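You operate a simulated robot arm through the tools that you are given. There is no shell and no other tool. Be economical: measure what you need, move in short steps, check, and stop when the job is done.

You are at the controls of a simulated two-armed robot. One attempt, no reset.

## Task
Strap the carton as tight as its label says.
Fine: arm down, set the knob, fold the buckle lever, arm up.
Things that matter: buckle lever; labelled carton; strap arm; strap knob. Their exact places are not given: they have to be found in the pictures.

It is judged by the outcome, as a careful person would: the job done as asked, and still so three seconds after it is handed in. It fails if anything else is knocked over, pushed out of place, dropped, spilled or broken. Flat cloth is picked up by pressing the open fingertips on it (5 to 10 N) and closing them slowly along it; thin cloth reads only 2 to 8 mm in the jaws.

## Robot
Two 7-joint arms with two-finger grippers on one trunk, hanging from a carriage that runs on a gantry, over the field with the corners [-1067, 2468], [-1084, -32], [96, -40], [113, 2459] (x, y) and turns from -6.894 to 5.114 rad about z. Base frame: it is fixed where the carriage stands at the start and does not move with it; the origin is on the floor, on the carriage's upright axis, x ahead of it, y to its left, z up; the surface under the hand at the start is at about z = 800. Units: mm, rad, N and s.
The left shoulder is at the start at [0, 236, 1503], the right one opposite. With the tool pointing down near the work surface each hand reaches from about 100 to 660 mm from the robot's upright axis, wherever it stands, measured 20 degrees to its own side. Places, roughly: buckle lever [700, -100, 800]; strap arm [600, -600, 900]; strap knob [800, -200, 700]. Payload 3.43 kg a hand.
Tool frame (each hand has its own): the origin (TCP) lies between the finger pads and is the grasp point; the fingertips stand 30 mm ahead of it; z points along the fingers, y is the line along which they close. The gripper opens to 104 mm. The gripper's body begins 57 mm behind the TCP.
Orientation is told as [roll, pitch, yaw] about the base's x, y, z axes, in that order, counted from this pose: with the fingers straight down and closing along the base's y, the tool's x points along the base's -x, its y along +y and its z along -z.

## Interface
- The arms move only by the tool move_arm. It takes "left_rows", "right_rows" or both (then of equal length, played together; a hand with none holds still); each is a list of rows, each a list of 7 numbers: the shift along the base's x, y, z in mm, then the turn, a rotation vector about the base's x, y, z in rad, then the finger opening in mm, from 0 to 104. In form: [[x, y, z, ax, ay, az, jaw], ...]. A call has 1 to 12 rows; each row is the pose to reach, as a shift and turn from the pose commanded when the call began. Rows are played at 5 a second. More than 50 mm and 0.15 rad between two rows, or a gripper value outside its range, and nothing of the call is played. A pose out of reach is approached as far as the arm can. The call stops where the force on the tool passes 40 N (or 10 N more than at its start, if that is more) or the arm is blocked; 0.2 s more then pass. The fingers move at their own pace (about 45 mm/s each) and stop on an object; they squeeze with about 33 N. The grip force told is the motor's: it shows also when the fingers shut on nothing. Time passes only in rows, and 0.2 s behind the last, so rows that repeat a pose let the fingers close. It gives the time, the measured TCP pose, the force on the tool (base axes), the opening and the grip force at its end, in the units of the frame above (readings bear some noise), with the torque about the TCP (base axes, N m) and any sound that the robot's microphone picked up.
- Cameras (640 x 400 px; columns grow to the right, rows downward): "scene" is now at [271.4, -32.1, 1635.9]; the picture's right is [-0.39, -0.92, 0.00], its down [-0.71, 0.30, -0.64] and it looks along [0.59, -0.25, -0.77] (base axes); focal length 250 px, centre (320, 200). "left" rides on the left gripper at [67, -18, -90] in its tool frame; the picture's right is [0.25, 0.97, 0.00], its down [-0.73, 0.19, -0.66] and it looks along [-0.64, 0.17, 0.75] (tool axes); focal length 218 px, centre (320, 200). "right" rides on the right gripper at [67, 18, -90] in its tool frame; the picture's right is [-0.25, 0.97, 0.00], its down [-0.73, -0.19, -0.66] and it looks along [-0.63, -0.17, 0.75] (tool axes); focal length 218 px, centre (320, 200).
- capture(camera): a new picture of that camera. It takes no simulated time.
- raise_lower(by): slides the trunk up (or, below 0, down) by that many mm; the arms and the scene camera ride with it, the base frame stays. It gives what a move gives, with no picture.
- roll_base(legs): drives the robot by 1 to 6 legs, each [ahead, left, turn to the left] in mm, mm and rad, along the robot's own axes; the way and the turn of a leg run together, so that a leg with both is an arc; at most 1500 mm and 3.142 rad a leg. The arms and the cameras ride along, it lands a little off, and it stops where it bumps. It keeps to its track: a leg is cut to what the track allows. It gives what a move gives.
- aim_head(pan, tilt): turns the head with the scene camera to pan (to the left, within 1.501 rad either way) and tilt (down, from -0.506 to 1.204), counted from straight ahead of the robot. It gives what a move gives.
- locate(camera, pixels): for up to 12 pixels [column, row] of the newest picture of that camera ("zoom" is the newest enlarged one), the place [x, y, z] in the base frame of the surface seen there, good to about 2 mm. It takes no simulated time.
- close_up(camera, box): a new picture of the part [left, top, right, bottom] of that camera's present view, enlarged. It takes no simulated time.
- hand_in(): hands the job in; it is judged then, once.

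Go step by step. Measure first, check grasps and placings, and put right what went wrong. The budget is 80 turns and 70 pictures, counting those below and the enlarged ones. Unless the task says otherwise, let go and move clear before handing in, and close with one line.

The tools are called as a command line: name --argument value ..., lists and objects as JSON in quotes. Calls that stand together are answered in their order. move_arm: Moves the arms, as the interface text tells. Its arguments: {"type":"object","properties":{"left_rows":{"type":"array","items":{"type":"array","items":{"type":"number"}}},"right_rows":{"type":"array","items":{"type":"array","items":{"type":"number"}}}},"required":[]} The other tools are called the same way: raise_lower (by) slides the trunk up or down; roll_base (legs) drives the base; aim_head (pan, tilt) turns the head that bears the scene camera; capture (camera) takes a picture; locate (camera, pixels) gives the place of the surface under pixels of a picture; close_up (camera, box) takes an enlarged picture of a part of a camera's view; hand_in () hands the job in.

At the start:

```text
clock: 0.0
left_position: [656.3, 42.8, 1360.3]
left_ee_rot: [-0.004, -0.001, 0.002]
left_ft_force: [-0.2, -0.2, 1.1]
left_ft_torque: [-0.02, 0.03, -0.04]
left_finger_gap: 104.1
left_finger_force: 0.1
right_position: [315.7, -357.1, 999.9]
right_ee_rot: [-0.001, 0.001, 0.002]
right_ft_force: [0.4, -0.7, -1.0]
right_ft_torque: [0.02, 0.02, 0.01]
right_finger_gap: 103.8
right_finger_force: 0.1
trunk travel left (down, up): [-414.0, 226.0]
robot x, y, heading: [-2.7, 1.4, 0.001]
head pan, tilt: [-0.403, 0.881]
```

scene: 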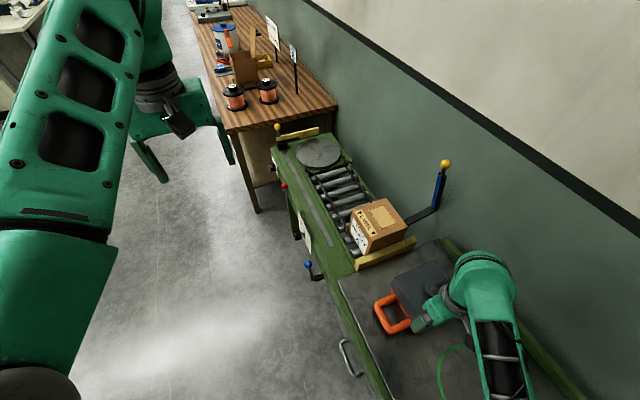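
right: 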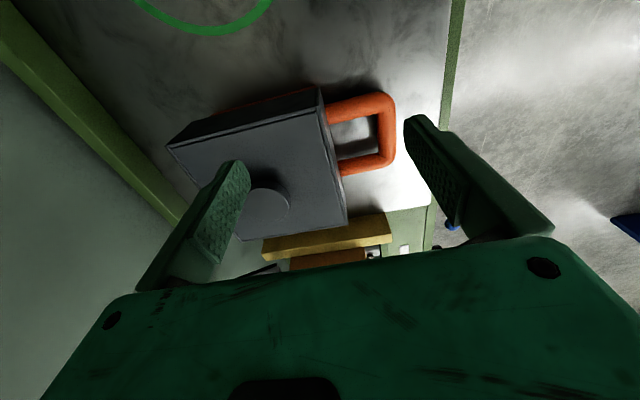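
left: 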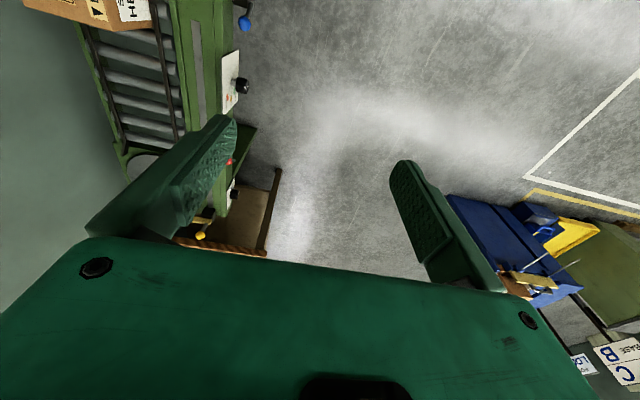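

The scene shows a green strapping machine with the carton at (378,222), a blue arm with a yellow ball at (445,165), and a blue lever at (310,265). I'll enlarge these.

close_up --camera "scene" --box '[260, 120, 460, 290]'

close_up --camera "scene" --box '[335, 185, 415, 265]'

close_up --camera "left" --box '[60, 0, 280, 260]'

locate --camera "scene" --pixels '[[445, 164], [310, 265], [320, 278], [304, 230], [378, 222], [438, 195], [412, 222], [285, 185], [277, 127], [400, 250], [340, 300], [300, 240]]'

```text
2.35 times, centred on (360, 205) of scene
```

zoom: 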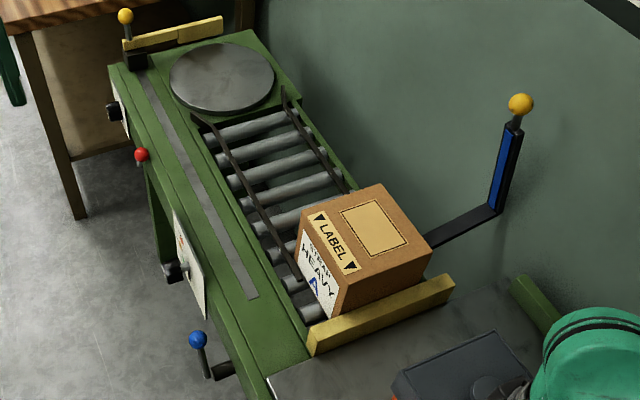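

```text
5.00 times, centred on (375, 225) of scene
```

zoom: 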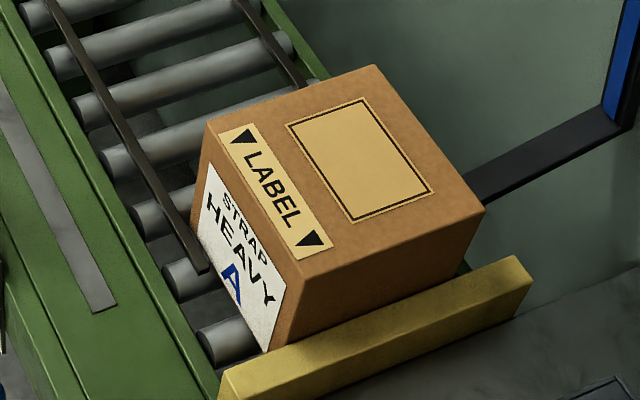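

```text
1.54 times, centred on (170, 130) of left
```

zoom: 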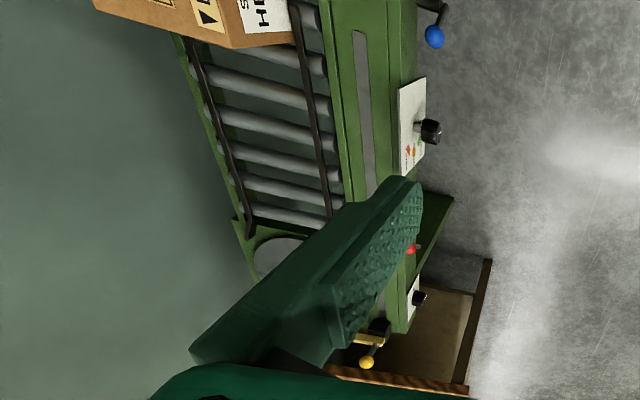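

```text
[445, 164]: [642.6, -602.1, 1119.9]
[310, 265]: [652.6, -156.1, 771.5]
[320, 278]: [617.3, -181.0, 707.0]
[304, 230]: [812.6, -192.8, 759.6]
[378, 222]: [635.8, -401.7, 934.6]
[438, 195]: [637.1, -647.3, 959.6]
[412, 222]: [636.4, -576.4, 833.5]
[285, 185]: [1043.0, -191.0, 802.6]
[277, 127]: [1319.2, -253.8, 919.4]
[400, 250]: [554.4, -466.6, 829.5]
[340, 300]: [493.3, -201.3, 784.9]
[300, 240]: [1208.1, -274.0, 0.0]
```

The label reads "STRAP HEAVY A" in blue, so this is the blue arm's machine. The knob panel faces +y, near (304,230). I'll raise the right hand clear, then move left for a view of the panel.

move_arm --right_rows '[[0, 0, 50, 0, 0, 0, 104], [0, 0, 100, 0, 0, 0, 104], [0, 0, 120, 0, 0, 0, 104]]'

roll_base --legs '[[90, 500, 0]]'

aim_head --pan -0.9 --tilt 0.75

capture --camera "scene"

```text
clock: 0.8
left_position: [657.0, 41.8, 1359.2]
left_ee_rot: [-0.002, -0.001, 0.002]
left_ft_force: [-1.0, -0.8, 0.3]
left_ft_torque: [0.06, -0.03, 0.01]
left_finger_gap: 104.0
left_finger_force: 0.1
right_position: [315.4, -356.4, 1119.3]
right_ee_rot: [-0.002, 0.001, 0.002]
right_ft_force: [0.3, 0.7, -0.1]
right_ft_torque: [0.02, 0.04, 0.03]
right_finger_gap: 104.3
right_finger_force: 0.1
trunk travel left (down, up): [-414.0, 226.0]
robot x, y, heading: [-2.9, -0.9, 0.004]
head pan, tilt: [-0.403, 0.881]
```

```text
clock: 3.8
left_position: [754.6, 538.2, 1359.3]
left_ee_rot: [-0.002, -0.002, -0.013]
left_ft_force: [-0.5, -1.4, -1.1]
left_ft_torque: [0.01, -0.04, 0.03]
left_finger_gap: 103.9
left_finger_force: 0.0
right_position: [408.8, 145.7, 1119.9]
right_ee_rot: [-0.001, 0.0, -0.012]
right_ft_force: [-0.2, -0.7, 0.0]
right_ft_torque: [-0.03, 0.01, 0.01]
right_finger_gap: 103.8
right_finger_force: 0.0
trunk travel left (down, up): [-414.0, 226.0]
robot x, y, heading: [98.4, 506.2, -0.014]
head pan, tilt: [-0.403, 0.881]
```

```text
clock: 4.7
left_position: [755.2, 538.8, 1359.6]
left_ee_rot: [-0.004, -0.002, -0.013]
left_ft_force: [-0.4, 0.3, -0.5]
left_ft_torque: [-0.02, 0.0, -0.04]
left_finger_gap: 104.0
left_finger_force: 0.1
right_position: [409.7, 145.8, 1120.3]
right_ee_rot: [0.0, -0.001, -0.013]
right_ft_force: [0.3, 0.4, 0.0]
right_ft_torque: [0.0, 0.0, -0.01]
right_finger_gap: 103.9
right_finger_force: 0.0
trunk travel left (down, up): [-414.0, 226.0]
robot x, y, heading: [96.8, 504.9, -0.01]
head pan, tilt: [-0.901, 0.75]
```

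```text
63 pictures are left
```

scene: 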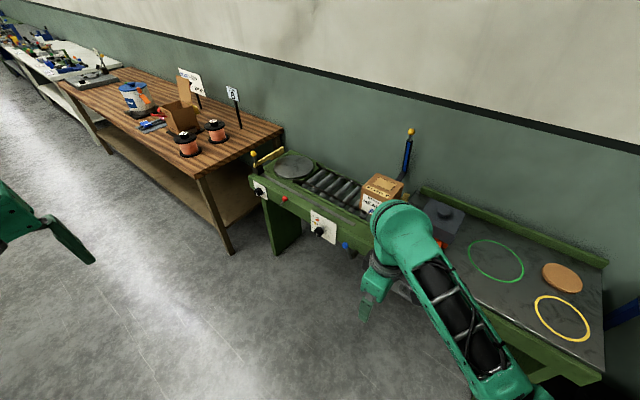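

close_up --camera "scene" --box '[300, 200, 364, 260]'

close_up --camera "scene" --box '[170, 60, 250, 120]'

close_up --camera "scene" --box '[230, 120, 430, 260]'

```text
6.67 times, centred on (332, 230) of scene
```

zoom: 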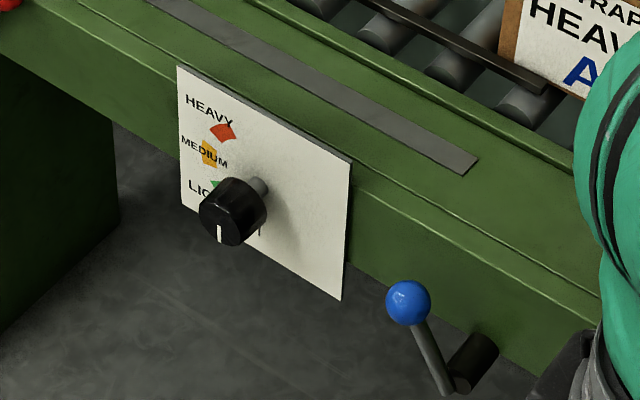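

```text
6.67 times, centred on (210, 90) of scene
```

zoom: 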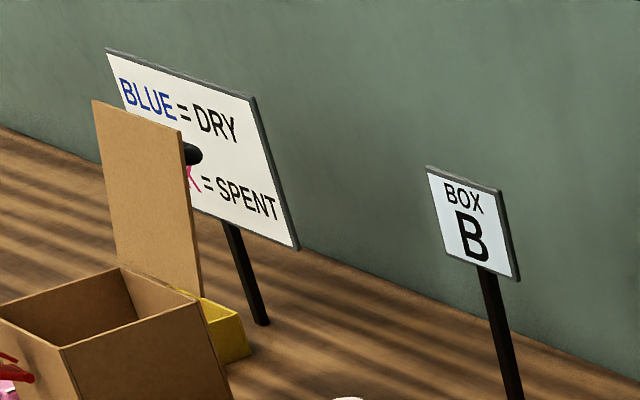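

```text
2.86 times, centred on (330, 190) of scene
```

zoom: 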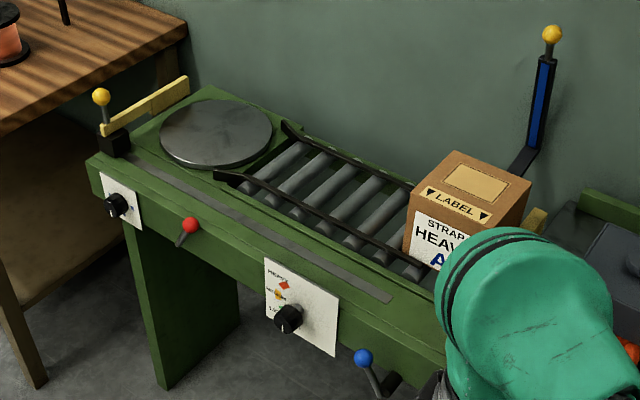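

The knob panel has LIGHT, MEDIUM and HEAVY marks, with the pointer now straight down. The strap arm comes first, so I'll drive back beside it and lower the trunk to bring the ball into reach.

roll_base --legs '[[0, -540, 0]]'

aim_head --pan -0.85 --tilt 0.75

capture --camera "scene"

close_up --camera "scene" --box '[200, 60, 440, 260]'

```text
clock: 7.8
left_position: [748.1, 14.6, 1359.8]
left_ee_rot: [-0.006, -0.001, -0.004]
left_ft_force: [-0.2, 0.5, 0.2]
left_ft_torque: [0.0, -0.04, 0.01]
left_finger_gap: 104.0
left_finger_force: 0.1
right_position: [406.4, -380.4, 1120.3]
right_ee_rot: [-0.003, -0.003, -0.004]
right_ft_force: [0.6, -0.1, -0.4]
right_ft_torque: [0.02, 0.03, -0.01]
right_finger_gap: 104.3
right_finger_force: 0.1
trunk travel left (down, up): [-414.0, 226.0]
robot x, y, heading: [93.5, -22.3, -0.002]
head pan, tilt: [-0.901, 0.75]
```

```text
clock: 8.4
left_position: [748.4, 15.3, 1358.8]
left_ee_rot: [-0.003, -0.002, -0.004]
left_ft_force: [-0.1, 0.3, -0.1]
left_ft_torque: [0.0, 0.02, 0.03]
left_finger_gap: 103.9
left_finger_force: 0.0
right_position: [406.7, -379.4, 1120.5]
right_ee_rot: [-0.002, -0.002, -0.005]
right_ft_force: [-0.8, -0.3, -0.8]
right_ft_torque: [0.0, 0.01, 0.01]
right_finger_gap: 103.7
right_finger_force: 0.0
trunk travel left (down, up): [-414.0, 226.0]
robot x, y, heading: [93.2, -23.3, -0.005]
head pan, tilt: [-0.85, 0.75]
```

```text
59 pictures are left
```

scene: 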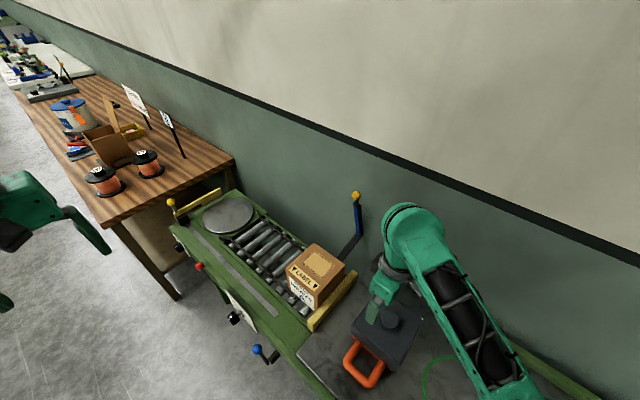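

```text
2.00 times, centred on (320, 160) of scene
```

zoom: 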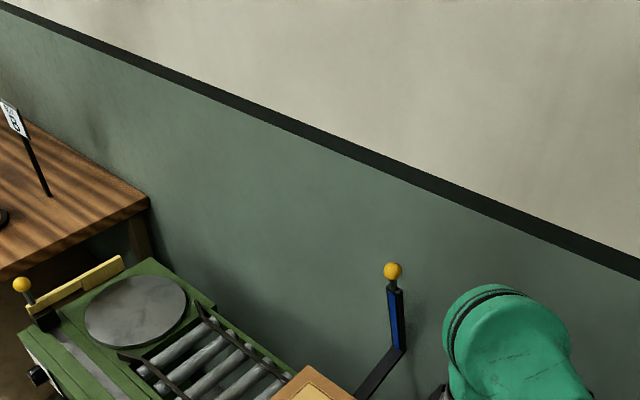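

close_up --camera "scene" --box '[276, 180, 388, 340]'

locate --camera "scene" --pixels '[[356, 195], [358, 206], [360, 230], [352, 246], [346, 256], [320, 243], [347, 270], [315, 308], [287, 264], [318, 328], [336, 300], [356, 272]]'

```text
2.50 times, centred on (332, 260) of scene
```

zoom: 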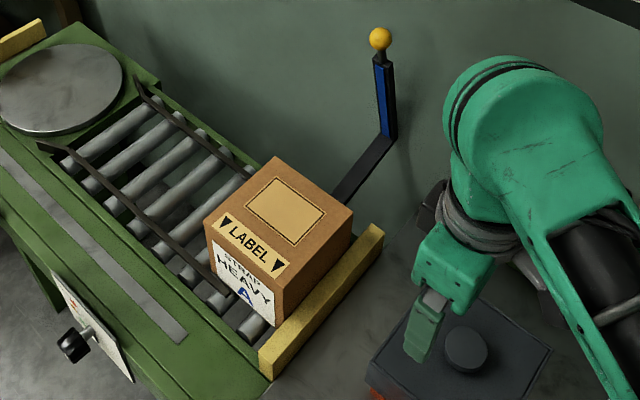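

```text
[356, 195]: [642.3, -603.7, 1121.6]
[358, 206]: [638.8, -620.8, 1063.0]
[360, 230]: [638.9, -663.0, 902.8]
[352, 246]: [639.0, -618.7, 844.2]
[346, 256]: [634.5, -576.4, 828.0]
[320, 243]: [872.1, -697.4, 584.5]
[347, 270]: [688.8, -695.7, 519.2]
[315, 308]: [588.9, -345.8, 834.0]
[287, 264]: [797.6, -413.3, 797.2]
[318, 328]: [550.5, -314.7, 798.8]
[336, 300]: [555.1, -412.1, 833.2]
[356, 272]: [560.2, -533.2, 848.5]
```

The arm swings in the y–z plane at x≈640, and its yellow ball is at [642,-604,1122]. I'll turn the right hand so the fingers close along x and bring it above the ball.

move_arm --right_rows '[[0, 0, 40, 0, 0, -0.143, 104], [0, 0, 80, 0, 0, -0.286, 104], [20, 0, 120, 0, 0, -0.428, 104], [50, 0, 130, 0, 0, -0.571, 104], [80, -20, 130, 0, 0, -0.714, 104], [110, -50, 130, 0, 0, -0.857, 104], [140, -80, 130, 0, 0, -1.0, 104], [170, -110, 130, 0, 0, -1.143, 104], [200, -140, 130, 0, 0, -1.285, 104], [220, -165, 130, 0, 0, -1.428, 104], [235, -188, 130, 0, 0, -1.57, 104], [235, -188, 130, 0, 0, -1.57, 104]]'

move_arm --right_rows '[[0, 0, 0, -0.1, 0, 0, 104], [0, 0, 0, -0.2, 0, 0, 104], [0, 0, -5, -0.3, 0, 0, 104], [0, 0, -10, -0.3, 0, 0, 104]]'

capture --camera "right"

capture --camera "scene"

```text
clock: 11.0
left_position: [748.9, 14.5, 1358.0]
left_ee_rot: [-0.003, -0.002, -0.006]
left_ft_force: [-0.9, -0.9, 0.7]
left_ft_torque: [0.02, 0.07, 0.01]
left_finger_gap: 104.4
left_finger_force: 0.0
right_position: [639.6, -567.5, 1250.5]
right_ee_rot: [-0.001, -0.002, -1.577]
right_ft_force: [0.0, 0.1, 0.0]
right_ft_torque: [-0.01, 0.01, 0.03]
right_finger_gap: 104.0
right_finger_force: 0.1
right hand out of reach, approached as far as the arm can: row 1, 2, 3, 4, 5, 6, 7
trunk travel left (down, up): [-414.0, 226.0]
robot x, y, heading: [91.3, -20.9, -0.008]
head pan, tilt: [-0.85, 0.75]
```

```text
clock: 12.0
left_position: [749.0, 15.4, 1359.8]
left_ee_rot: [-0.003, -0.002, -0.005]
left_ft_force: [0.3, 0.7, 0.0]
left_ft_torque: [0.0, 0.01, -0.02]
left_finger_gap: 104.0
left_finger_force: 0.0
right_position: [641.3, -567.2, 1241.3]
right_ee_rot: [-0.002, -0.301, -1.577]
right_ft_force: [-0.4, -0.2, 0.0]
right_ft_torque: [0.0, -0.02, 0.0]
right_finger_gap: 104.1
right_finger_force: 0.1
trunk travel left (down, up): [-414.0, 226.0]
robot x, y, heading: [92.1, -21.1, -0.007]
head pan, tilt: [-0.85, 0.75]
```

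```text
56 pictures are left
```

right: 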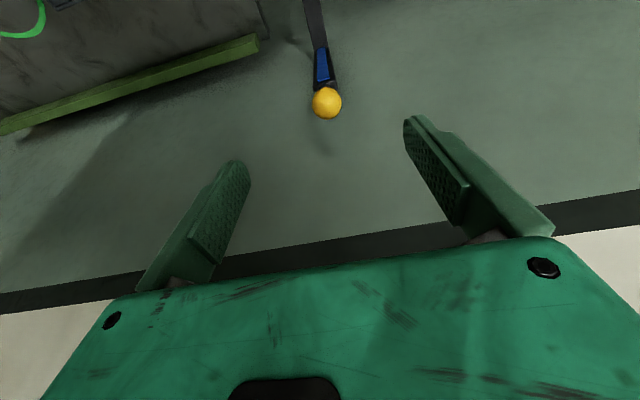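

```text
55 pictures are left
```

scene: 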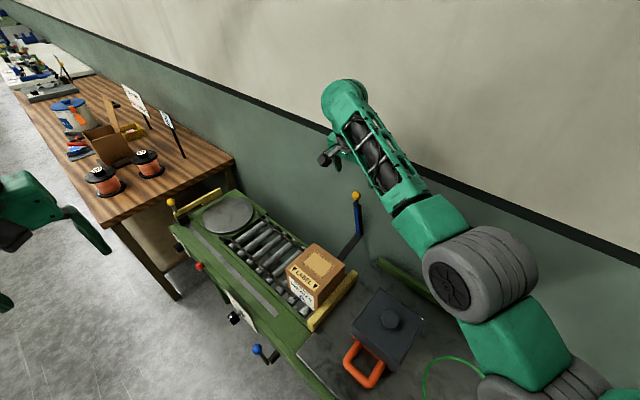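

The ball shows at (326,102) in the right camera, between the open fingers. I'll measure it from here.

locate --camera "right" --pixels '[[326, 102], [326, 92], [313, 102], [341, 102], [322, 65], [312, 10]]'

locate --camera "scene" --pixels '[[256, 348], [268, 360], [275, 354], [235, 318]]'

```text
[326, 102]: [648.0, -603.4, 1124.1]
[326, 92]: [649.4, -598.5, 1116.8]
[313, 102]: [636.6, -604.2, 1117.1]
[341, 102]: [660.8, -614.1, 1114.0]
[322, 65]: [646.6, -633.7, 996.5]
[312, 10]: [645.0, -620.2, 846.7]
```

```text
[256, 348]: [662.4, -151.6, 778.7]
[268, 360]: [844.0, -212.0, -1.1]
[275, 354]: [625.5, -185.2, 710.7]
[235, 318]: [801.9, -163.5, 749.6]
```

The ball's centre is about [647,-611,1113]. I'll descend onto it along the finger direction and close.

move_arm --right_rows '[[6, -10, -35, 0, 0, 0, 80], [6, -22, -70, 0, 0, 0, 70], [6, -34, -100, 0, 0, 0, 70], [6, -44, -126, 0, 0, 0, 70], [6, -44, -128, 0, 0, 0, 40], [6, -44, -128, 0, 0, 0, 10], [6, -44, -128, 0, 0, 0, 10], [6, -44, -128, 0, 0, 0, 10], [6, -44, -128, 0, 0, 0, 10]]'

capture --camera "right"

```text
clock: 14.0
left_position: [748.6, 14.1, 1358.6]
left_ee_rot: [-0.003, -0.001, -0.005]
left_ft_force: [-0.1, 0.3, 0.0]
left_ft_torque: [0.02, 0.01, 0.0]
left_finger_gap: 104.3
left_finger_force: 0.0
right_position: [646.8, -612.2, 1111.6]
right_ee_rot: [-0.003, -0.302, -1.577]
right_ft_force: [-7.1, -0.9, -2.3]
right_ft_torque: [-0.29, 0.0, -0.01]
right_finger_gap: 28.8
right_finger_force: 45.1
trunk travel left (down, up): [-414.0, 226.0]
robot x, y, heading: [92.4, -20.8, -0.008]
head pan, tilt: [-0.85, 0.75]
```

```text
54 pictures are left
```

right: 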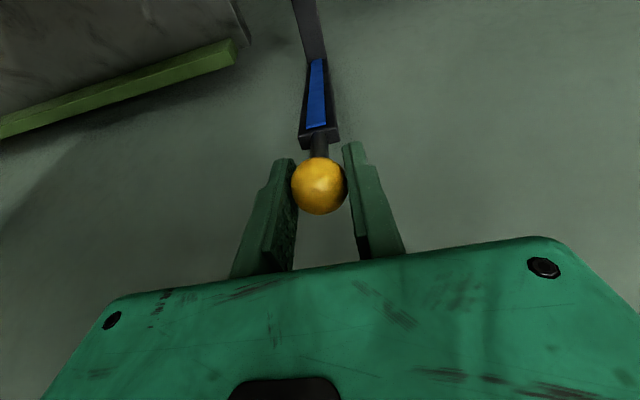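

The ball is gripped, with a 29 mm gap. I'll try a short swing toward +y and slightly up, watching the forces to find the pivot.

move_arm --right_rows '[[-3, 10, 2, 0, 0, 0, 10], [-3, 20, 3, 0, 0, 0, 10], [-3, 30, 4, 0, 0, 0, 10], [-3, 40, 4, 0, 0, 0, 10]]'

```text
clock: 15.0
left_position: [751.3, 15.4, 1360.9]
left_ee_rot: [-0.004, -0.005, -0.007]
left_ft_force: [-0.3, 0.4, 0.4]
left_ft_torque: [0.0, 0.01, 0.01]
left_finger_gap: 104.0
left_finger_force: 0.1
right_position: [647.1, -572.6, 1119.7]
right_ee_rot: [0.006, -0.3, -1.577]
right_ft_force: [21.9, -3.5, -5.3]
right_ft_torque: [-0.83, 0.0, -0.02]
right_finger_gap: 28.5
right_finger_force: 45.2
trunk travel left (down, up): [-414.0, 226.0]
robot x, y, heading: [90.9, -20.1, -0.004]
head pan, tilt: [-0.85, 0.75]
```

It swings freely, and the path suggests a pivot near y=-540, z=820. I'll continue along that arc and correct x by 2 mm.

move_arm --right_rows '[[2, 16, 1, 0, 0, 0, 10], [2, 32.6, 1.8, 0, 0, 0, 10], [2, 48, 1, 0, 0, 0, 10], [2, 62.7, 0.3, 0, 0, 0, 10], [2, 78, -2, 0, 0, 0, 10], [2, 92.5, -4.2, 0, 0, 0, 10], [2, 107, -8, 0, 0, 0, 10], [2, 121.7, -11.7, 0, 0, 0, 10], [2, 136, -17, 0, 0, 0, 10], [2, 150, -22, 0, 0, 0, 10]]'

```text
clock: 17.2
left_position: [751.1, 15.4, 1361.5]
left_ee_rot: [-0.003, -0.006, -0.005]
left_ft_force: [0.4, 0.2, 0.5]
left_ft_torque: [-0.03, -0.01, 0.03]
left_finger_gap: 103.7
left_finger_force: 0.0
right_position: [649.6, -421.1, 1095.1]
right_ee_rot: [0.002, -0.3, -1.577]
right_ft_force: [18.9, -2.8, 2.3]
right_ft_torque: [-0.88, 0.05, 0.04]
right_finger_gap: 28.7
right_finger_force: 44.9
trunk travel left (down, up): [-414.0, 226.0]
robot x, y, heading: [93.3, -18.8, -0.006]
head pan, tilt: [-0.85, 0.75]
```

The arm follows the modelled arc with low force. I'll continue down.

move_arm --right_rows '[[2, 13, -6, 0, 0, 0, 10], [3, 26, -12.5, 0, 0, 0, 10], [3, 39, -20, 0, 0, 0, 10], [3, 51.5, -28, 0, 0, 0, 10], [3, 63.5, -37, 0, 0, 0, 10], [3, 75.5, -46.5, 0, 0, 0, 10], [3, 87, -57, 0, 0, 0, 10], [3, 97.6, -67, 0, 0, 0, 10], [3, 108, -78, 0, 0, 0, 10], [3, 117.5, -89.7, 0, 0, 0, 10]]'

capture --camera "scene"

```text
clock: 19.4
left_position: [749.8, 16.7, 1360.2]
left_ee_rot: [-0.002, -0.004, -0.005]
left_ft_force: [0.6, 0.3, -0.5]
left_ft_torque: [0.04, -0.02, 0.01]
left_finger_gap: 104.0
left_finger_force: 0.1
right_position: [649.8, -305.8, 1006.0]
right_ee_rot: [0.001, -0.299, -1.577]
right_ft_force: [5.2, 1.5, 6.5]
right_ft_torque: [-1.12, 0.08, -0.04]
right_finger_gap: 28.5
right_finger_force: 45.1
trunk travel left (down, up): [-414.0, 226.0]
robot x, y, heading: [94.3, -24.5, -0.011]
head pan, tilt: [-0.85, 0.75]
```

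```text
53 pictures are left
```

scene: 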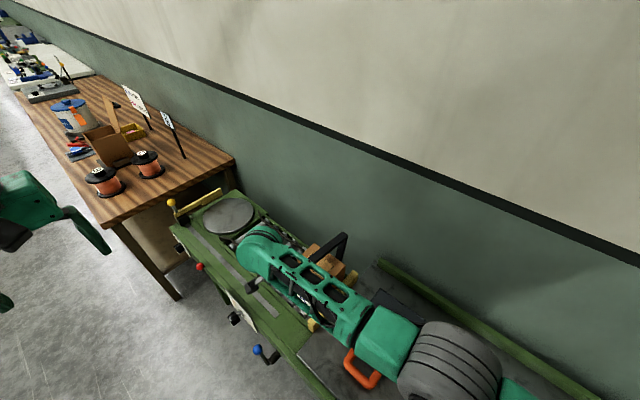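

Ball is at about [650,-306,1006], and there is still carton clearance. I'll lower it gently until contact.

move_arm --right_rows '[[0, 9, -12, 0, 0, 0, 10], [0, 17.5, -24.5, 0, 0, 0, 10], [0, 25.5, -37, 0, 0, 0, 10], [0, 29, -44, 0, 0, 0, 10], [0, 32.5, -50.6, 0, 0, 0, 10], [0, 36, -57, 0, 0, 0, 10]]'

capture --camera "right"

```text
clock: 20.8
left_position: [747.8, 14.4, 1360.2]
left_ee_rot: [-0.005, -0.004, -0.004]
left_ft_force: [0.6, 0.7, 0.0]
left_ft_torque: [0.01, -0.02, -0.01]
left_finger_gap: 104.0
left_finger_force: 0.2
right_position: [649.4, -270.4, 952.1]
right_ee_rot: [0.003, -0.302, -1.576]
right_ft_force: [-17.9, 7.0, 35.7]
right_ft_torque: [-1.05, 0.02, 0.09]
right_finger_gap: 28.4
right_finger_force: 45.0
trunk travel left (down, up): [-414.0, 226.0]
robot x, y, heading: [90.8, -19.4, -0.009]
head pan, tilt: [-0.85, 0.75]
```

```text
52 pictures are left
```

right: 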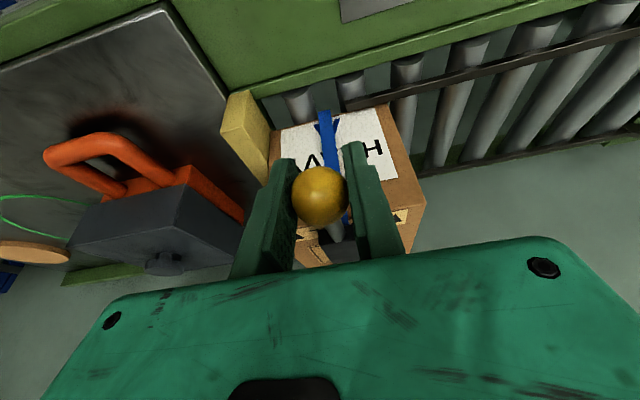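

The force rose to 36 N at z=952, so the arm has bottomed out, and a blue strap now shows down the carton's front. I'll open and back off, then check that it stays down.

move_arm --right_rows '[[0, 0, 2, 0, 0, 0, 20], [0, 0, 2, 0, 0, 0, 60], [0, 0, 2, 0, 0, 0, 70], [0, 15, 40, 0, 0, 0, 70], [0, 30, 85, 0, 0, 0, 70], [0, 45, 130, 0, 0, 0, 70], [0, 60, 175, 0, 0, 0, 70]]'

capture --camera "right"

```text
clock: 22.4
left_position: [748.4, 14.7, 1359.5]
left_ee_rot: [-0.003, -0.002, -0.006]
left_ft_force: [-0.3, 0.6, -0.2]
left_ft_torque: [0.0, 0.0, 0.03]
left_finger_gap: 103.7
left_finger_force: 0.0
right_position: [649.3, -206.6, 1125.4]
right_ee_rot: [-0.002, -0.303, -1.576]
right_ft_force: [0.2, 0.6, 0.2]
right_ft_torque: [-0.04, 0.0, 0.02]
right_finger_gap: 69.9
right_finger_force: 0.1
trunk travel left (down, up): [-414.0, 226.0]
robot x, y, heading: [93.6, -21.3, -0.005]
head pan, tilt: [-0.85, 0.75]
```

```text
51 pictures are left
```

right: 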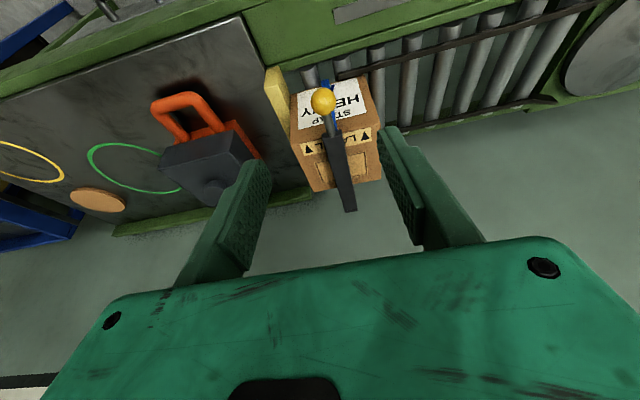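

close_up --camera "right" --box '[260, 50, 400, 220]'

locate --camera "right" --pixels '[[323, 100], [332, 135], [348, 205], [314, 170], [365, 165], [309, 125]]'

```text
2.35 times, centred on (330, 135) of right
```

zoom: 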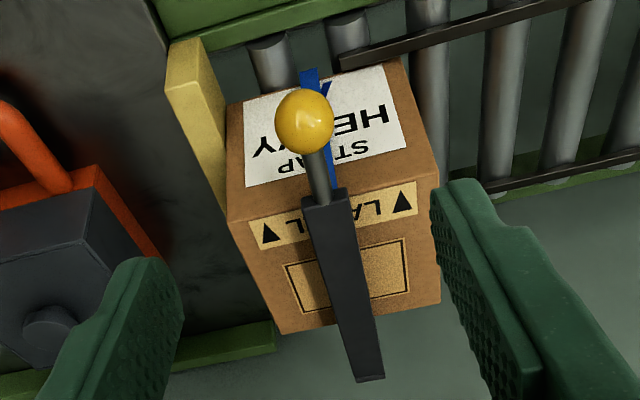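

```text
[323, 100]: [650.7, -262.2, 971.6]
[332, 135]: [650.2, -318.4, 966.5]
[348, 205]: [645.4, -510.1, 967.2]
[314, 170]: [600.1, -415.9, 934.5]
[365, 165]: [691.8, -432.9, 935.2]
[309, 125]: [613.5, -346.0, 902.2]
```

The arm lies level over the carton at z≈966 and stays there. Next I'll go to the knob: move left and turn left so the right shoulder comes forward, then view the panel.

roll_base --legs '[[0, 270, 0], [0, 0, 0.6]]'

aim_head --pan -1.35 --tilt 0.75

capture --camera "scene"

capture --camera "left"

```text
clock: 26.0
left_position: [617.9, 648.8, 1359.3]
left_ee_rot: [-0.001, -0.002, 0.59]
left_ft_force: [0.3, 0.1, -0.5]
left_ft_torque: [0.0, -0.02, 0.03]
left_finger_gap: 104.0
left_finger_force: 0.1
right_position: [658.0, 407.6, 1126.1]
right_ee_rot: [0.001, -0.299, -0.979]
right_ft_force: [0.8, -0.4, -0.4]
right_ft_torque: [0.01, 0.03, 0.02]
right_finger_gap: 70.3
right_finger_force: 0.1
trunk travel left (down, up): [-414.0, 226.0]
robot x, y, heading: [92.5, 249.1, 0.587]
head pan, tilt: [-0.85, 0.75]
```

```text
clock: 26.9
left_position: [617.1, 649.1, 1359.0]
left_ee_rot: [-0.001, -0.003, 0.59]
left_ft_force: [0.7, 0.3, 0.4]
left_ft_torque: [0.04, 0.01, 0.0]
left_finger_gap: 104.1
left_finger_force: 0.0
right_position: [659.6, 408.3, 1126.7]
right_ee_rot: [0.0, -0.302, -0.979]
right_ft_force: [-0.4, 0.5, 0.6]
right_ft_torque: [0.02, 0.02, -0.01]
right_finger_gap: 70.2
right_finger_force: 0.1
trunk travel left (down, up): [-414.0, 226.0]
robot x, y, heading: [92.7, 245.9, 0.592]
head pan, tilt: [-1.349, 0.75]
```

```text
49 pictures are left
```

scene: 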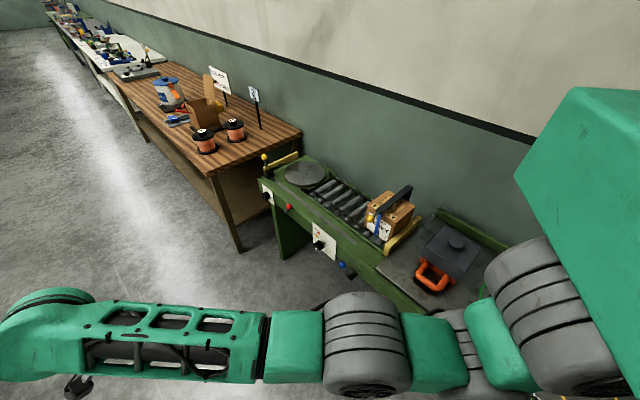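

```text
48 pictures are left
```

left: 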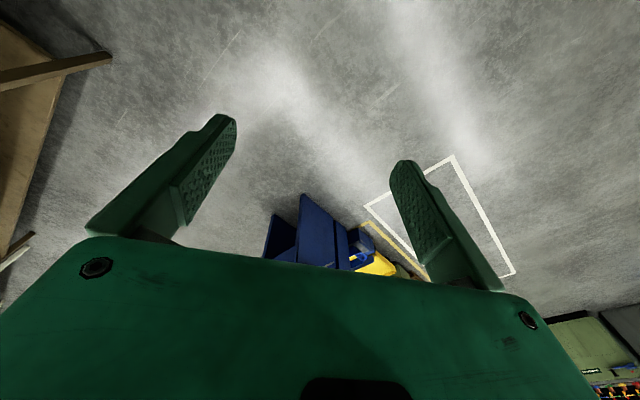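

locate --camera "left" --pixels '[[318, 220], [380, 265], [20, 80], [100, 60], [560, 335]]'

close_up --camera "scene" --box '[295, 210, 365, 285]'

locate --camera "zoom" --pixels '[[320, 200]]'

```text
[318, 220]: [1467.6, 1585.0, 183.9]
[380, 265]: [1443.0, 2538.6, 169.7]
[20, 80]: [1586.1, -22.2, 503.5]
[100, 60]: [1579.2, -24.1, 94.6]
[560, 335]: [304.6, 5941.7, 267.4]
```

```text
5.33 times, centred on (330, 248) of scene
```

zoom: 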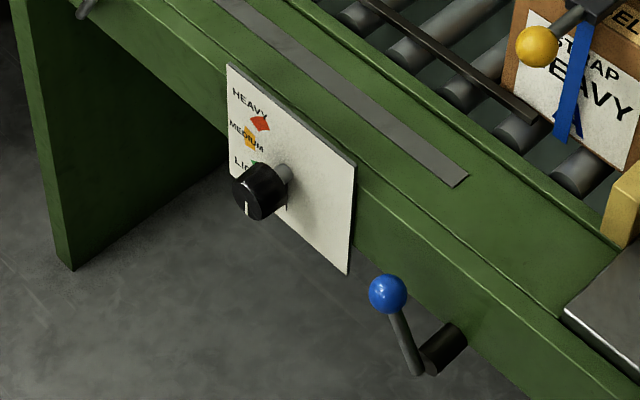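

```text
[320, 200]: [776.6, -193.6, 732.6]
```

locate --camera "zoom" --pixels '[[260, 123], [250, 140], [256, 162], [287, 172], [258, 198], [247, 210], [230, 68], [352, 170], [345, 268], [387, 293], [412, 360], [450, 345]]'

raise_lower --by -330

capture --camera "scene"

```text
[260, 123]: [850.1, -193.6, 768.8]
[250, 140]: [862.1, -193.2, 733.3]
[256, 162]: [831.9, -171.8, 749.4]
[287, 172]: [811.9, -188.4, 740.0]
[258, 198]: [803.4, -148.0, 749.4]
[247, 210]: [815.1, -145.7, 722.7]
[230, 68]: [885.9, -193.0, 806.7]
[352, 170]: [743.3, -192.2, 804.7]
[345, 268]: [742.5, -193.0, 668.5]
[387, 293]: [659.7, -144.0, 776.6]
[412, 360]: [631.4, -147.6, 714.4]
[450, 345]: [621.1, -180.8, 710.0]
```

```text
clock: 30.2
left_position: [617.7, 648.7, 1030.1]
left_ee_rot: [-0.004, -0.003, 0.59]
left_ft_force: [0.2, 0.4, -0.5]
left_ft_torque: [0.03, -0.01, 0.01]
left_finger_gap: 104.0
left_finger_force: 0.2
right_position: [659.4, 407.4, 794.6]
right_ee_rot: [0.0, -0.301, -0.979]
right_ft_force: [0.8, -0.8, -0.1]
right_ft_torque: [0.03, 0.0, -0.01]
right_finger_gap: 70.4
right_finger_force: 0.1
trunk travel left (down, up): [-84.0, 556.0]
robot x, y, heading: [91.2, 251.4, 0.594]
head pan, tilt: [-1.349, 0.75]
```

```text
46 pictures are left
```

scene: 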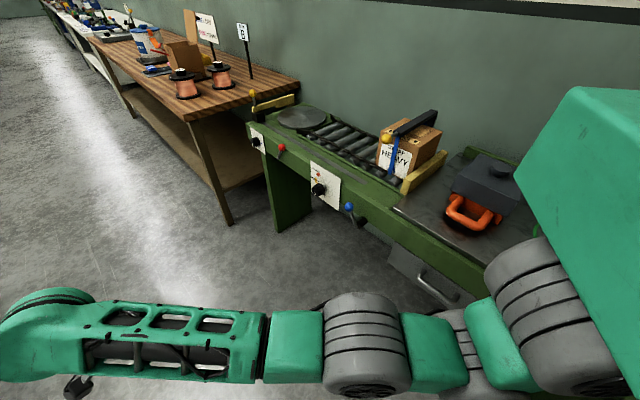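

close_up --camera "scene" --box '[295, 150, 365, 225]'

move_arm --right_rows '[[0, 0, 0, -0.119, 0.08, 0, 70], [0, 0, 0, -0.119, 0.08, 0, 70]]'

```text
5.33 times, centred on (330, 188) of scene
```

zoom: 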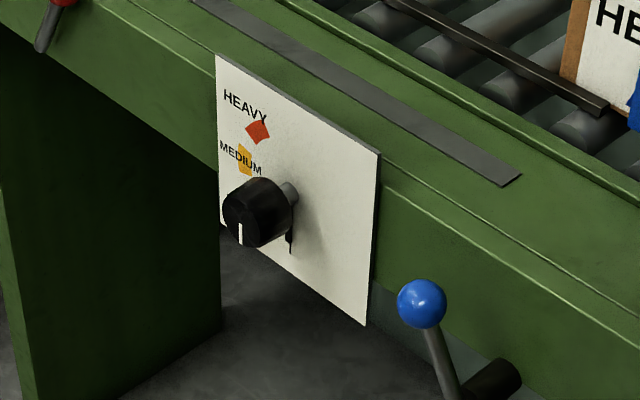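

```text
clock: 30.8
left_position: [615.6, 647.1, 1028.6]
left_ee_rot: [-0.005, -0.001, 0.59]
left_ft_force: [-0.4, -0.1, -0.6]
left_ft_torque: [0.02, -0.03, 0.0]
left_finger_gap: 103.9
left_finger_force: 0.0
right_position: [658.7, 406.4, 794.4]
right_ee_rot: [-0.146, -0.353, -0.932]
right_ft_force: [-0.6, -0.4, -0.4]
right_ft_torque: [0.0, 0.0, 0.02]
right_finger_gap: 70.0
right_finger_force: 0.1
trunk travel left (down, up): [-84.0, 556.0]
robot x, y, heading: [92.2, 249.3, 0.588]
head pan, tilt: [-1.349, 0.75]
```

Panel geometry: the knob axis is at about x=812, z=738. RED/HEAVY sits upper-left at (850,769), MEDIUM is left, and the pointer is down, so the knob needs about 135° clockwise. I'll point the right hand at the knob along -y.

move_arm --right_rows '[[17, -40, -6, -0.1262, -0.0522, -0.0478, 70], [34, -80, -12, -0.2524, -0.1044, -0.0956, 70], [51, -120, -18, -0.3785, -0.1567, -0.1433, 70], [68, -160, -25, -0.5047, -0.2089, -0.1911, 70], [85, -200, -31, -0.6309, -0.2611, -0.2389, 70], [102, -240, -37, -0.7571, -0.3133, -0.2867, 70], [119, -280, -43, -0.8832, -0.3656, -0.3344, 70], [136, -320, -50, -1.0094, -0.4178, -0.3822, 70], [153, -360, -56, -1.1356, -0.47, -0.43, 70], [153, -400, -56, -1.1356, -0.47, -0.43, 70], [153, -400, -56, -1.1356, -0.47, -0.43, 70]]'

capture --camera "right"

capture --camera "scene"

```text
clock: 33.2
left_position: [620.5, 649.4, 1031.5]
left_ee_rot: [-0.004, -0.006, 0.59]
left_ft_force: [0.7, -0.3, 0.2]
left_ft_torque: [0.05, 0.09, -0.03]
left_finger_gap: 104.1
left_finger_force: 0.0
right_position: [817.4, 10.6, 743.5]
right_ee_rot: [1.351, -1.562, -2.917]
right_ft_force: [0.5, 1.3, 1.0]
right_ft_torque: [0.05, 0.01, -0.08]
right_finger_gap: 70.4
right_finger_force: 0.0
trunk travel left (down, up): [-84.0, 556.0]
robot x, y, heading: [93.9, 250.2, 0.59]
head pan, tilt: [-1.349, 0.75]
```

```text
44 pictures are left
```

right: 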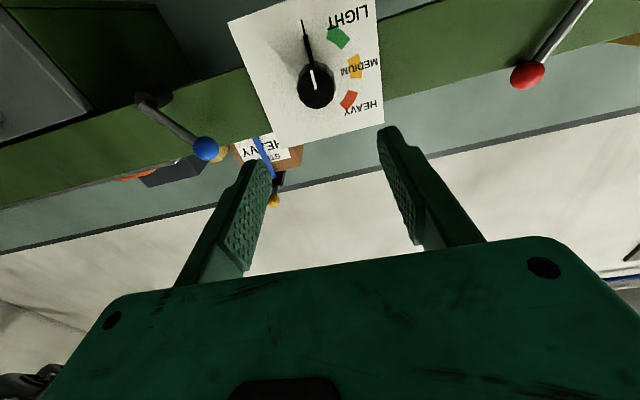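

```text
43 pictures are left
```

scene: 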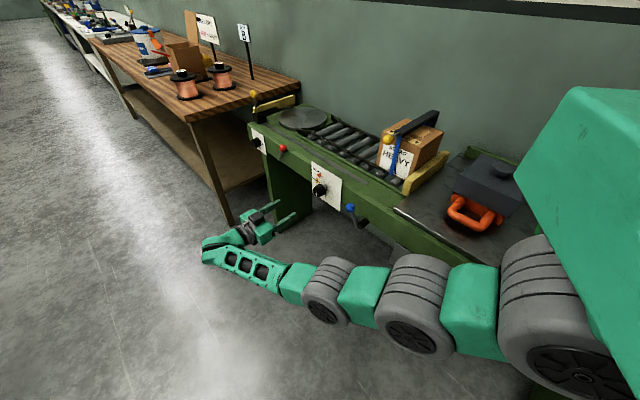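

Excellent view: the panel is upside down in the right camera, and the knob is at (316,85). I'll measure the knob, marks and lever precisely.

close_up --camera "right" --box '[225, 0, 385, 145]'

locate --camera "right" --pixels '[[350, 100], [355, 66], [337, 38], [316, 85], [300, 85], [332, 85], [316, 105], [314, 72], [303, 25], [207, 149], [172, 122], [148, 100]]'

```text
2.76 times, centred on (305, 72) of right
```

zoom: 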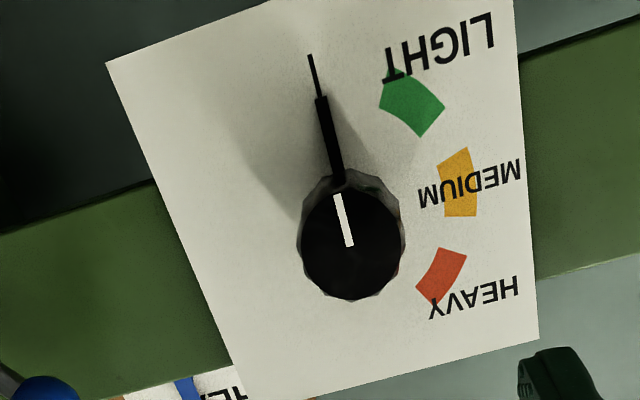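

```text
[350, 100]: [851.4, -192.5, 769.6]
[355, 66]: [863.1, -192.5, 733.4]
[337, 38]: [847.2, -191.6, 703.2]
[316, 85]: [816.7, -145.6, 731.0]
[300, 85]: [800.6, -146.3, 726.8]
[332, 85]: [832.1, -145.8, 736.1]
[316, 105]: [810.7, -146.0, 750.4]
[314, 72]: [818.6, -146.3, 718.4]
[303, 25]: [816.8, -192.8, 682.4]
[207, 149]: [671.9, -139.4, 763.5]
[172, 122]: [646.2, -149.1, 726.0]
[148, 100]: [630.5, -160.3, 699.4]
```

The knob centre is about [814,737], its face at y=-146, and red lies about 130° clockwise from the pointer. I'll pre-rotate the hand +1.05 rad about y and move closer.

move_arm --right_rows '[[-1, -10, -2, 0, 0.15, 0, 70], [-2, -20, -4, 0, 0.3, 0, 70], [-3, -30, -6, 0, 0.45, 0, 70], [-3, -40, -6, 0, 0.6, 0, 70], [-3, -50, -6, 0, 0.75, 0, 70], [-3, -60, -6, 0, 0.9, 0, 70], [-3, -70, -6, 0, 1.05, 0, 70], [-3, -70, -6, 0, 1.05, 0, 70]]'

capture --camera "right"

```text
clock: 35.0
left_position: [616.8, 648.9, 1028.5]
left_ee_rot: [-0.002, -0.004, 0.59]
left_ft_force: [0.6, 0.0, -0.2]
left_ft_torque: [-0.03, -0.02, 0.03]
left_finger_gap: 104.1
left_finger_force: 0.1
right_position: [810.2, -60.9, 733.1]
right_ee_rot: [-1.567, -0.522, -0.001]
right_ft_force: [-0.5, 0.2, -0.2]
right_ft_torque: [-0.01, 0.0, 0.02]
right_finger_gap: 70.0
right_finger_force: 0.0
trunk travel left (down, up): [-84.0, 556.0]
robot x, y, heading: [96.9, 247.2, 0.595]
head pan, tilt: [-1.349, 0.75]
```

```text
41 pictures are left
```

right: 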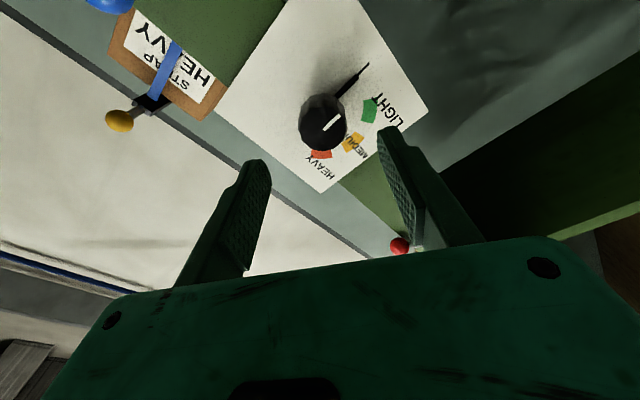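

Rotation reached, with the fingers pointing straight along -y. I'll advance onto the knob and close.

move_arm --right_rows '[[4, -25, 4, 0, 0, 0, 70], [4, -50, 4, 0, 0, 0, 70], [4, -68, 4, 0, 0, 0, 70], [4, -70, 4, 0, 0, 0, 50], [4, -70, 4, 0, 0, 0, 20], [4, -70, 4, 0, 0, 0, 20], [4, -70, 4, 0, 0, 0, 20]]'

capture --camera "right"

```text
clock: 36.6
left_position: [618.2, 647.7, 1028.5]
left_ee_rot: [-0.003, -0.004, 0.592]
left_ft_force: [-0.2, 0.5, -0.4]
left_ft_torque: [-0.02, 0.0, -0.01]
left_finger_gap: 104.0
left_finger_force: 0.0
right_position: [814.5, -134.3, 734.9]
right_ee_rot: [-1.561, -0.522, -0.001]
right_ft_force: [19.2, -8.9, -22.2]
right_ft_torque: [0.19, -0.15, 0.37]
right_finger_gap: 43.2
right_finger_force: 44.9
trunk travel left (down, up): [-84.0, 556.0]
robot x, y, heading: [94.4, 248.4, 0.588]
head pan, tilt: [-1.349, 0.75]
```

```text
40 pictures are left
```

right: 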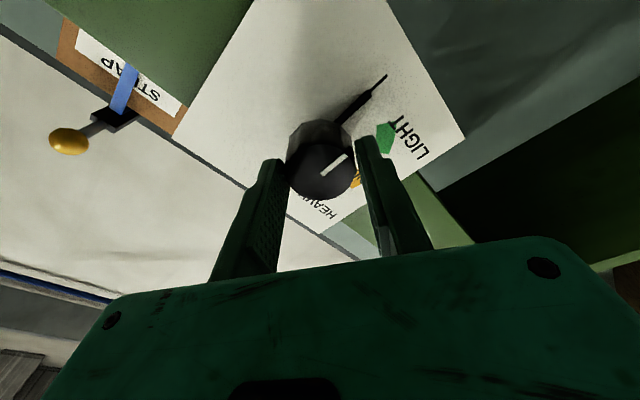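

The knob is gripped at 43 mm with some side force along the closing line. I'll ease that by (+2,-2) and turn -1.05 rad about y.

move_arm --right_rows '[[2, 0, -2, 0, 0, 0, 20], [2, 0, -2, 0, -0.12, 0, 20], [2, 0, -2, 0, -0.24, 0, 20], [2, 0, -2, 0, -0.36, 0, 20], [2, 0, -2, 0, -0.48, 0, 20], [2, 0, -2, 0, -0.6, 0, 20]]'

capture --camera "right"

```text
clock: 38.0
left_position: [616.8, 647.8, 1027.6]
left_ee_rot: [-0.004, -0.003, 0.59]
left_ft_force: [0.4, 0.6, 0.5]
left_ft_torque: [0.0, 0.0, 0.02]
left_finger_gap: 104.0
left_finger_force: 0.0
right_position: [816.4, -131.7, 734.9]
right_ee_rot: [-1.57, -1.123, 0.0]
right_ft_force: [7.5, -10.1, -17.9]
right_ft_torque: [-0.86, 0.04, -0.1]
right_finger_gap: 43.2
right_finger_force: 45.0
trunk travel left (down, up): [-84.0, 556.0]
robot x, y, heading: [93.2, 248.3, 0.588]
head pan, tilt: [-1.349, 0.75]
```

```text
39 pictures are left
```

right: 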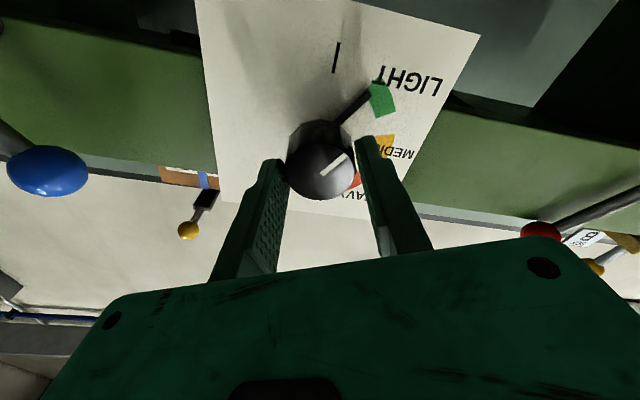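

The knob follows: the pointer now aims at LIGHT. I'll continue turning.

move_arm --right_rows '[[0, 0, -1, 0, -0.12, 0, 20], [0, 0, -1, 0, -0.24, 0, 20], [0, 0, -1, 0, -0.36, 0, 20], [0, 0, -1, 0, -0.48, 0, 20], [0, 0, -1, 0, -0.6, 0, 20], [0, 0, -1, 0, -0.72, 0, 20], [0, 0, -1, 0, -0.84, 0, 20], [0, 0, -1, 0, -0.96, 0, 20]]'

capture --camera "right"

```text
clock: 39.8
left_position: [617.7, 647.0, 1030.1]
left_ee_rot: [-0.004, -0.002, 0.59]
left_ft_force: [-0.5, -0.9, -0.7]
left_ft_torque: [0.02, 0.03, 0.0]
left_finger_gap: 104.1
left_finger_force: 0.1
right_position: [816.3, -132.8, 733.4]
right_ee_rot: [1.576, -1.058, 3.142]
right_ft_force: [6.1, -8.4, -7.4]
right_ft_torque: [-0.2, 0.02, -0.42]
right_finger_gap: 43.1
right_finger_force: 44.3
trunk travel left (down, up): [-84.0, 556.0]
robot x, y, heading: [93.3, 246.7, 0.59]
head pan, tilt: [-1.349, 0.75]
```

```text
38 pictures are left
```

right: 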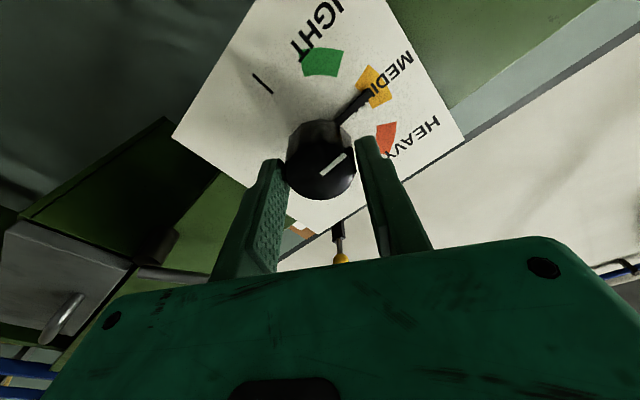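

The pointer is on MEDIUM, slightly toward HEAVY. About 0.7 rad remains.

move_arm --right_rows '[[0, 0, 0, 0, -0.12, 0, 20], [0, 0, 0, 0, -0.24, 0, 20], [0, 0, 0, 0, -0.36, 0, 20], [0, 0, 0, 0, -0.48, 0, 20], [0, 0, 0, 0, -0.6, 0, 20], [0, 0, 0, 0, -0.7, 0, 20]]'

capture --camera "right"

```text
clock: 40.3
left_position: [617.7, 648.1, 1029.3]
left_ee_rot: [-0.001, -0.002, 0.593]
left_ft_force: [-0.1, -0.7, 0.7]
left_ft_torque: [0.04, -0.01, -0.01]
left_finger_gap: 104.0
left_finger_force: 0.0
right_position: [811.7, -131.6, 740.3]
right_ee_rot: [1.547, -0.898, -3.109]
right_ft_force: [8.5, -3.3, -1.9]
right_ft_torque: [0.67, -0.03, 0.18]
right_finger_gap: 43.1
right_finger_force: 20.4
right hand out of reach, approached as far as the arm can: row 2
trunk travel left (down, up): [-84.0, 556.0]
robot x, y, heading: [93.5, 250.8, 0.588]
head pan, tilt: [-1.349, 0.75]
stopped in row 2 (right hand): the force on the tool passed its limit at 65 N (the readings are from after the stop); the commanded pose is now the measured one
```

```text
37 pictures are left
```

right: 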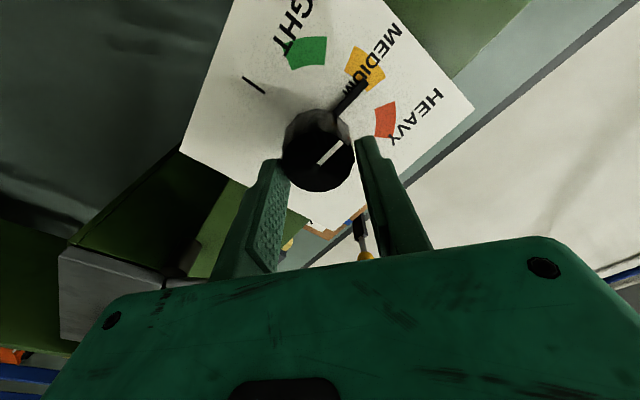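

The joint limit was reached just past MEDIUM. I'll open, back off along +y, rotate the hand back +1.35 rad and regrasp.

move_arm --right_rows '[[0, 0, 0, 0, 0, 0, 60], [0, 0, 0, 0, 0, 0, 75], [0, 30, 0, 0, 0, 0, 75], [0, 60, 0, 0, 0.15, 0, 75], [0, 70, 0, 0, 0.3, 0, 75], [0, 70, 0, 0, 0.45, 0, 75], [0, 70, 0, 0, 0.6, 0, 75], [0, 70, 0, 0, 0.75, 0, 75], [0, 70, 0, 0, 0.9, 0, 75], [0, 70, 0, 0, 1.05, 0, 75], [0, 70, 0, 0, 1.2, 0, 75], [0, 70, 0, 0, 1.35, 0, 75]]'

close_up --camera "right" --box '[200, 0, 440, 220]'

```text
clock: 42.9
left_position: [615.3, 647.3, 1030.0]
left_ee_rot: [-0.002, -0.001, 0.59]
left_ft_force: [0.1, 0.4, -0.3]
left_ft_torque: [0.0, -0.01, 0.01]
left_finger_gap: 104.3
left_finger_force: 0.2
right_position: [809.7, -61.2, 738.2]
right_ee_rot: [-1.547, -0.887, -0.027]
right_ft_force: [-0.1, 0.3, -0.5]
right_ft_torque: [0.03, -0.02, 0.05]
right_finger_gap: 75.0
right_finger_force: 0.1
right hand out of reach, approached as far as the arm can: row 3
trunk travel left (down, up): [-84.0, 556.0]
robot x, y, heading: [92.6, 249.4, 0.586]
head pan, tilt: [-1.349, 0.75]
```

```text
1.82 times, centred on (320, 110) of right
```

zoom: 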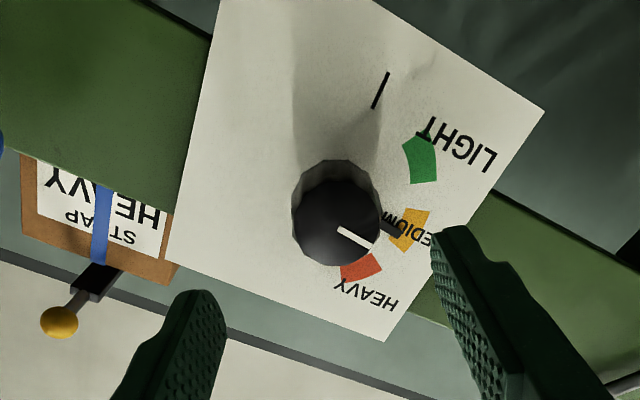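

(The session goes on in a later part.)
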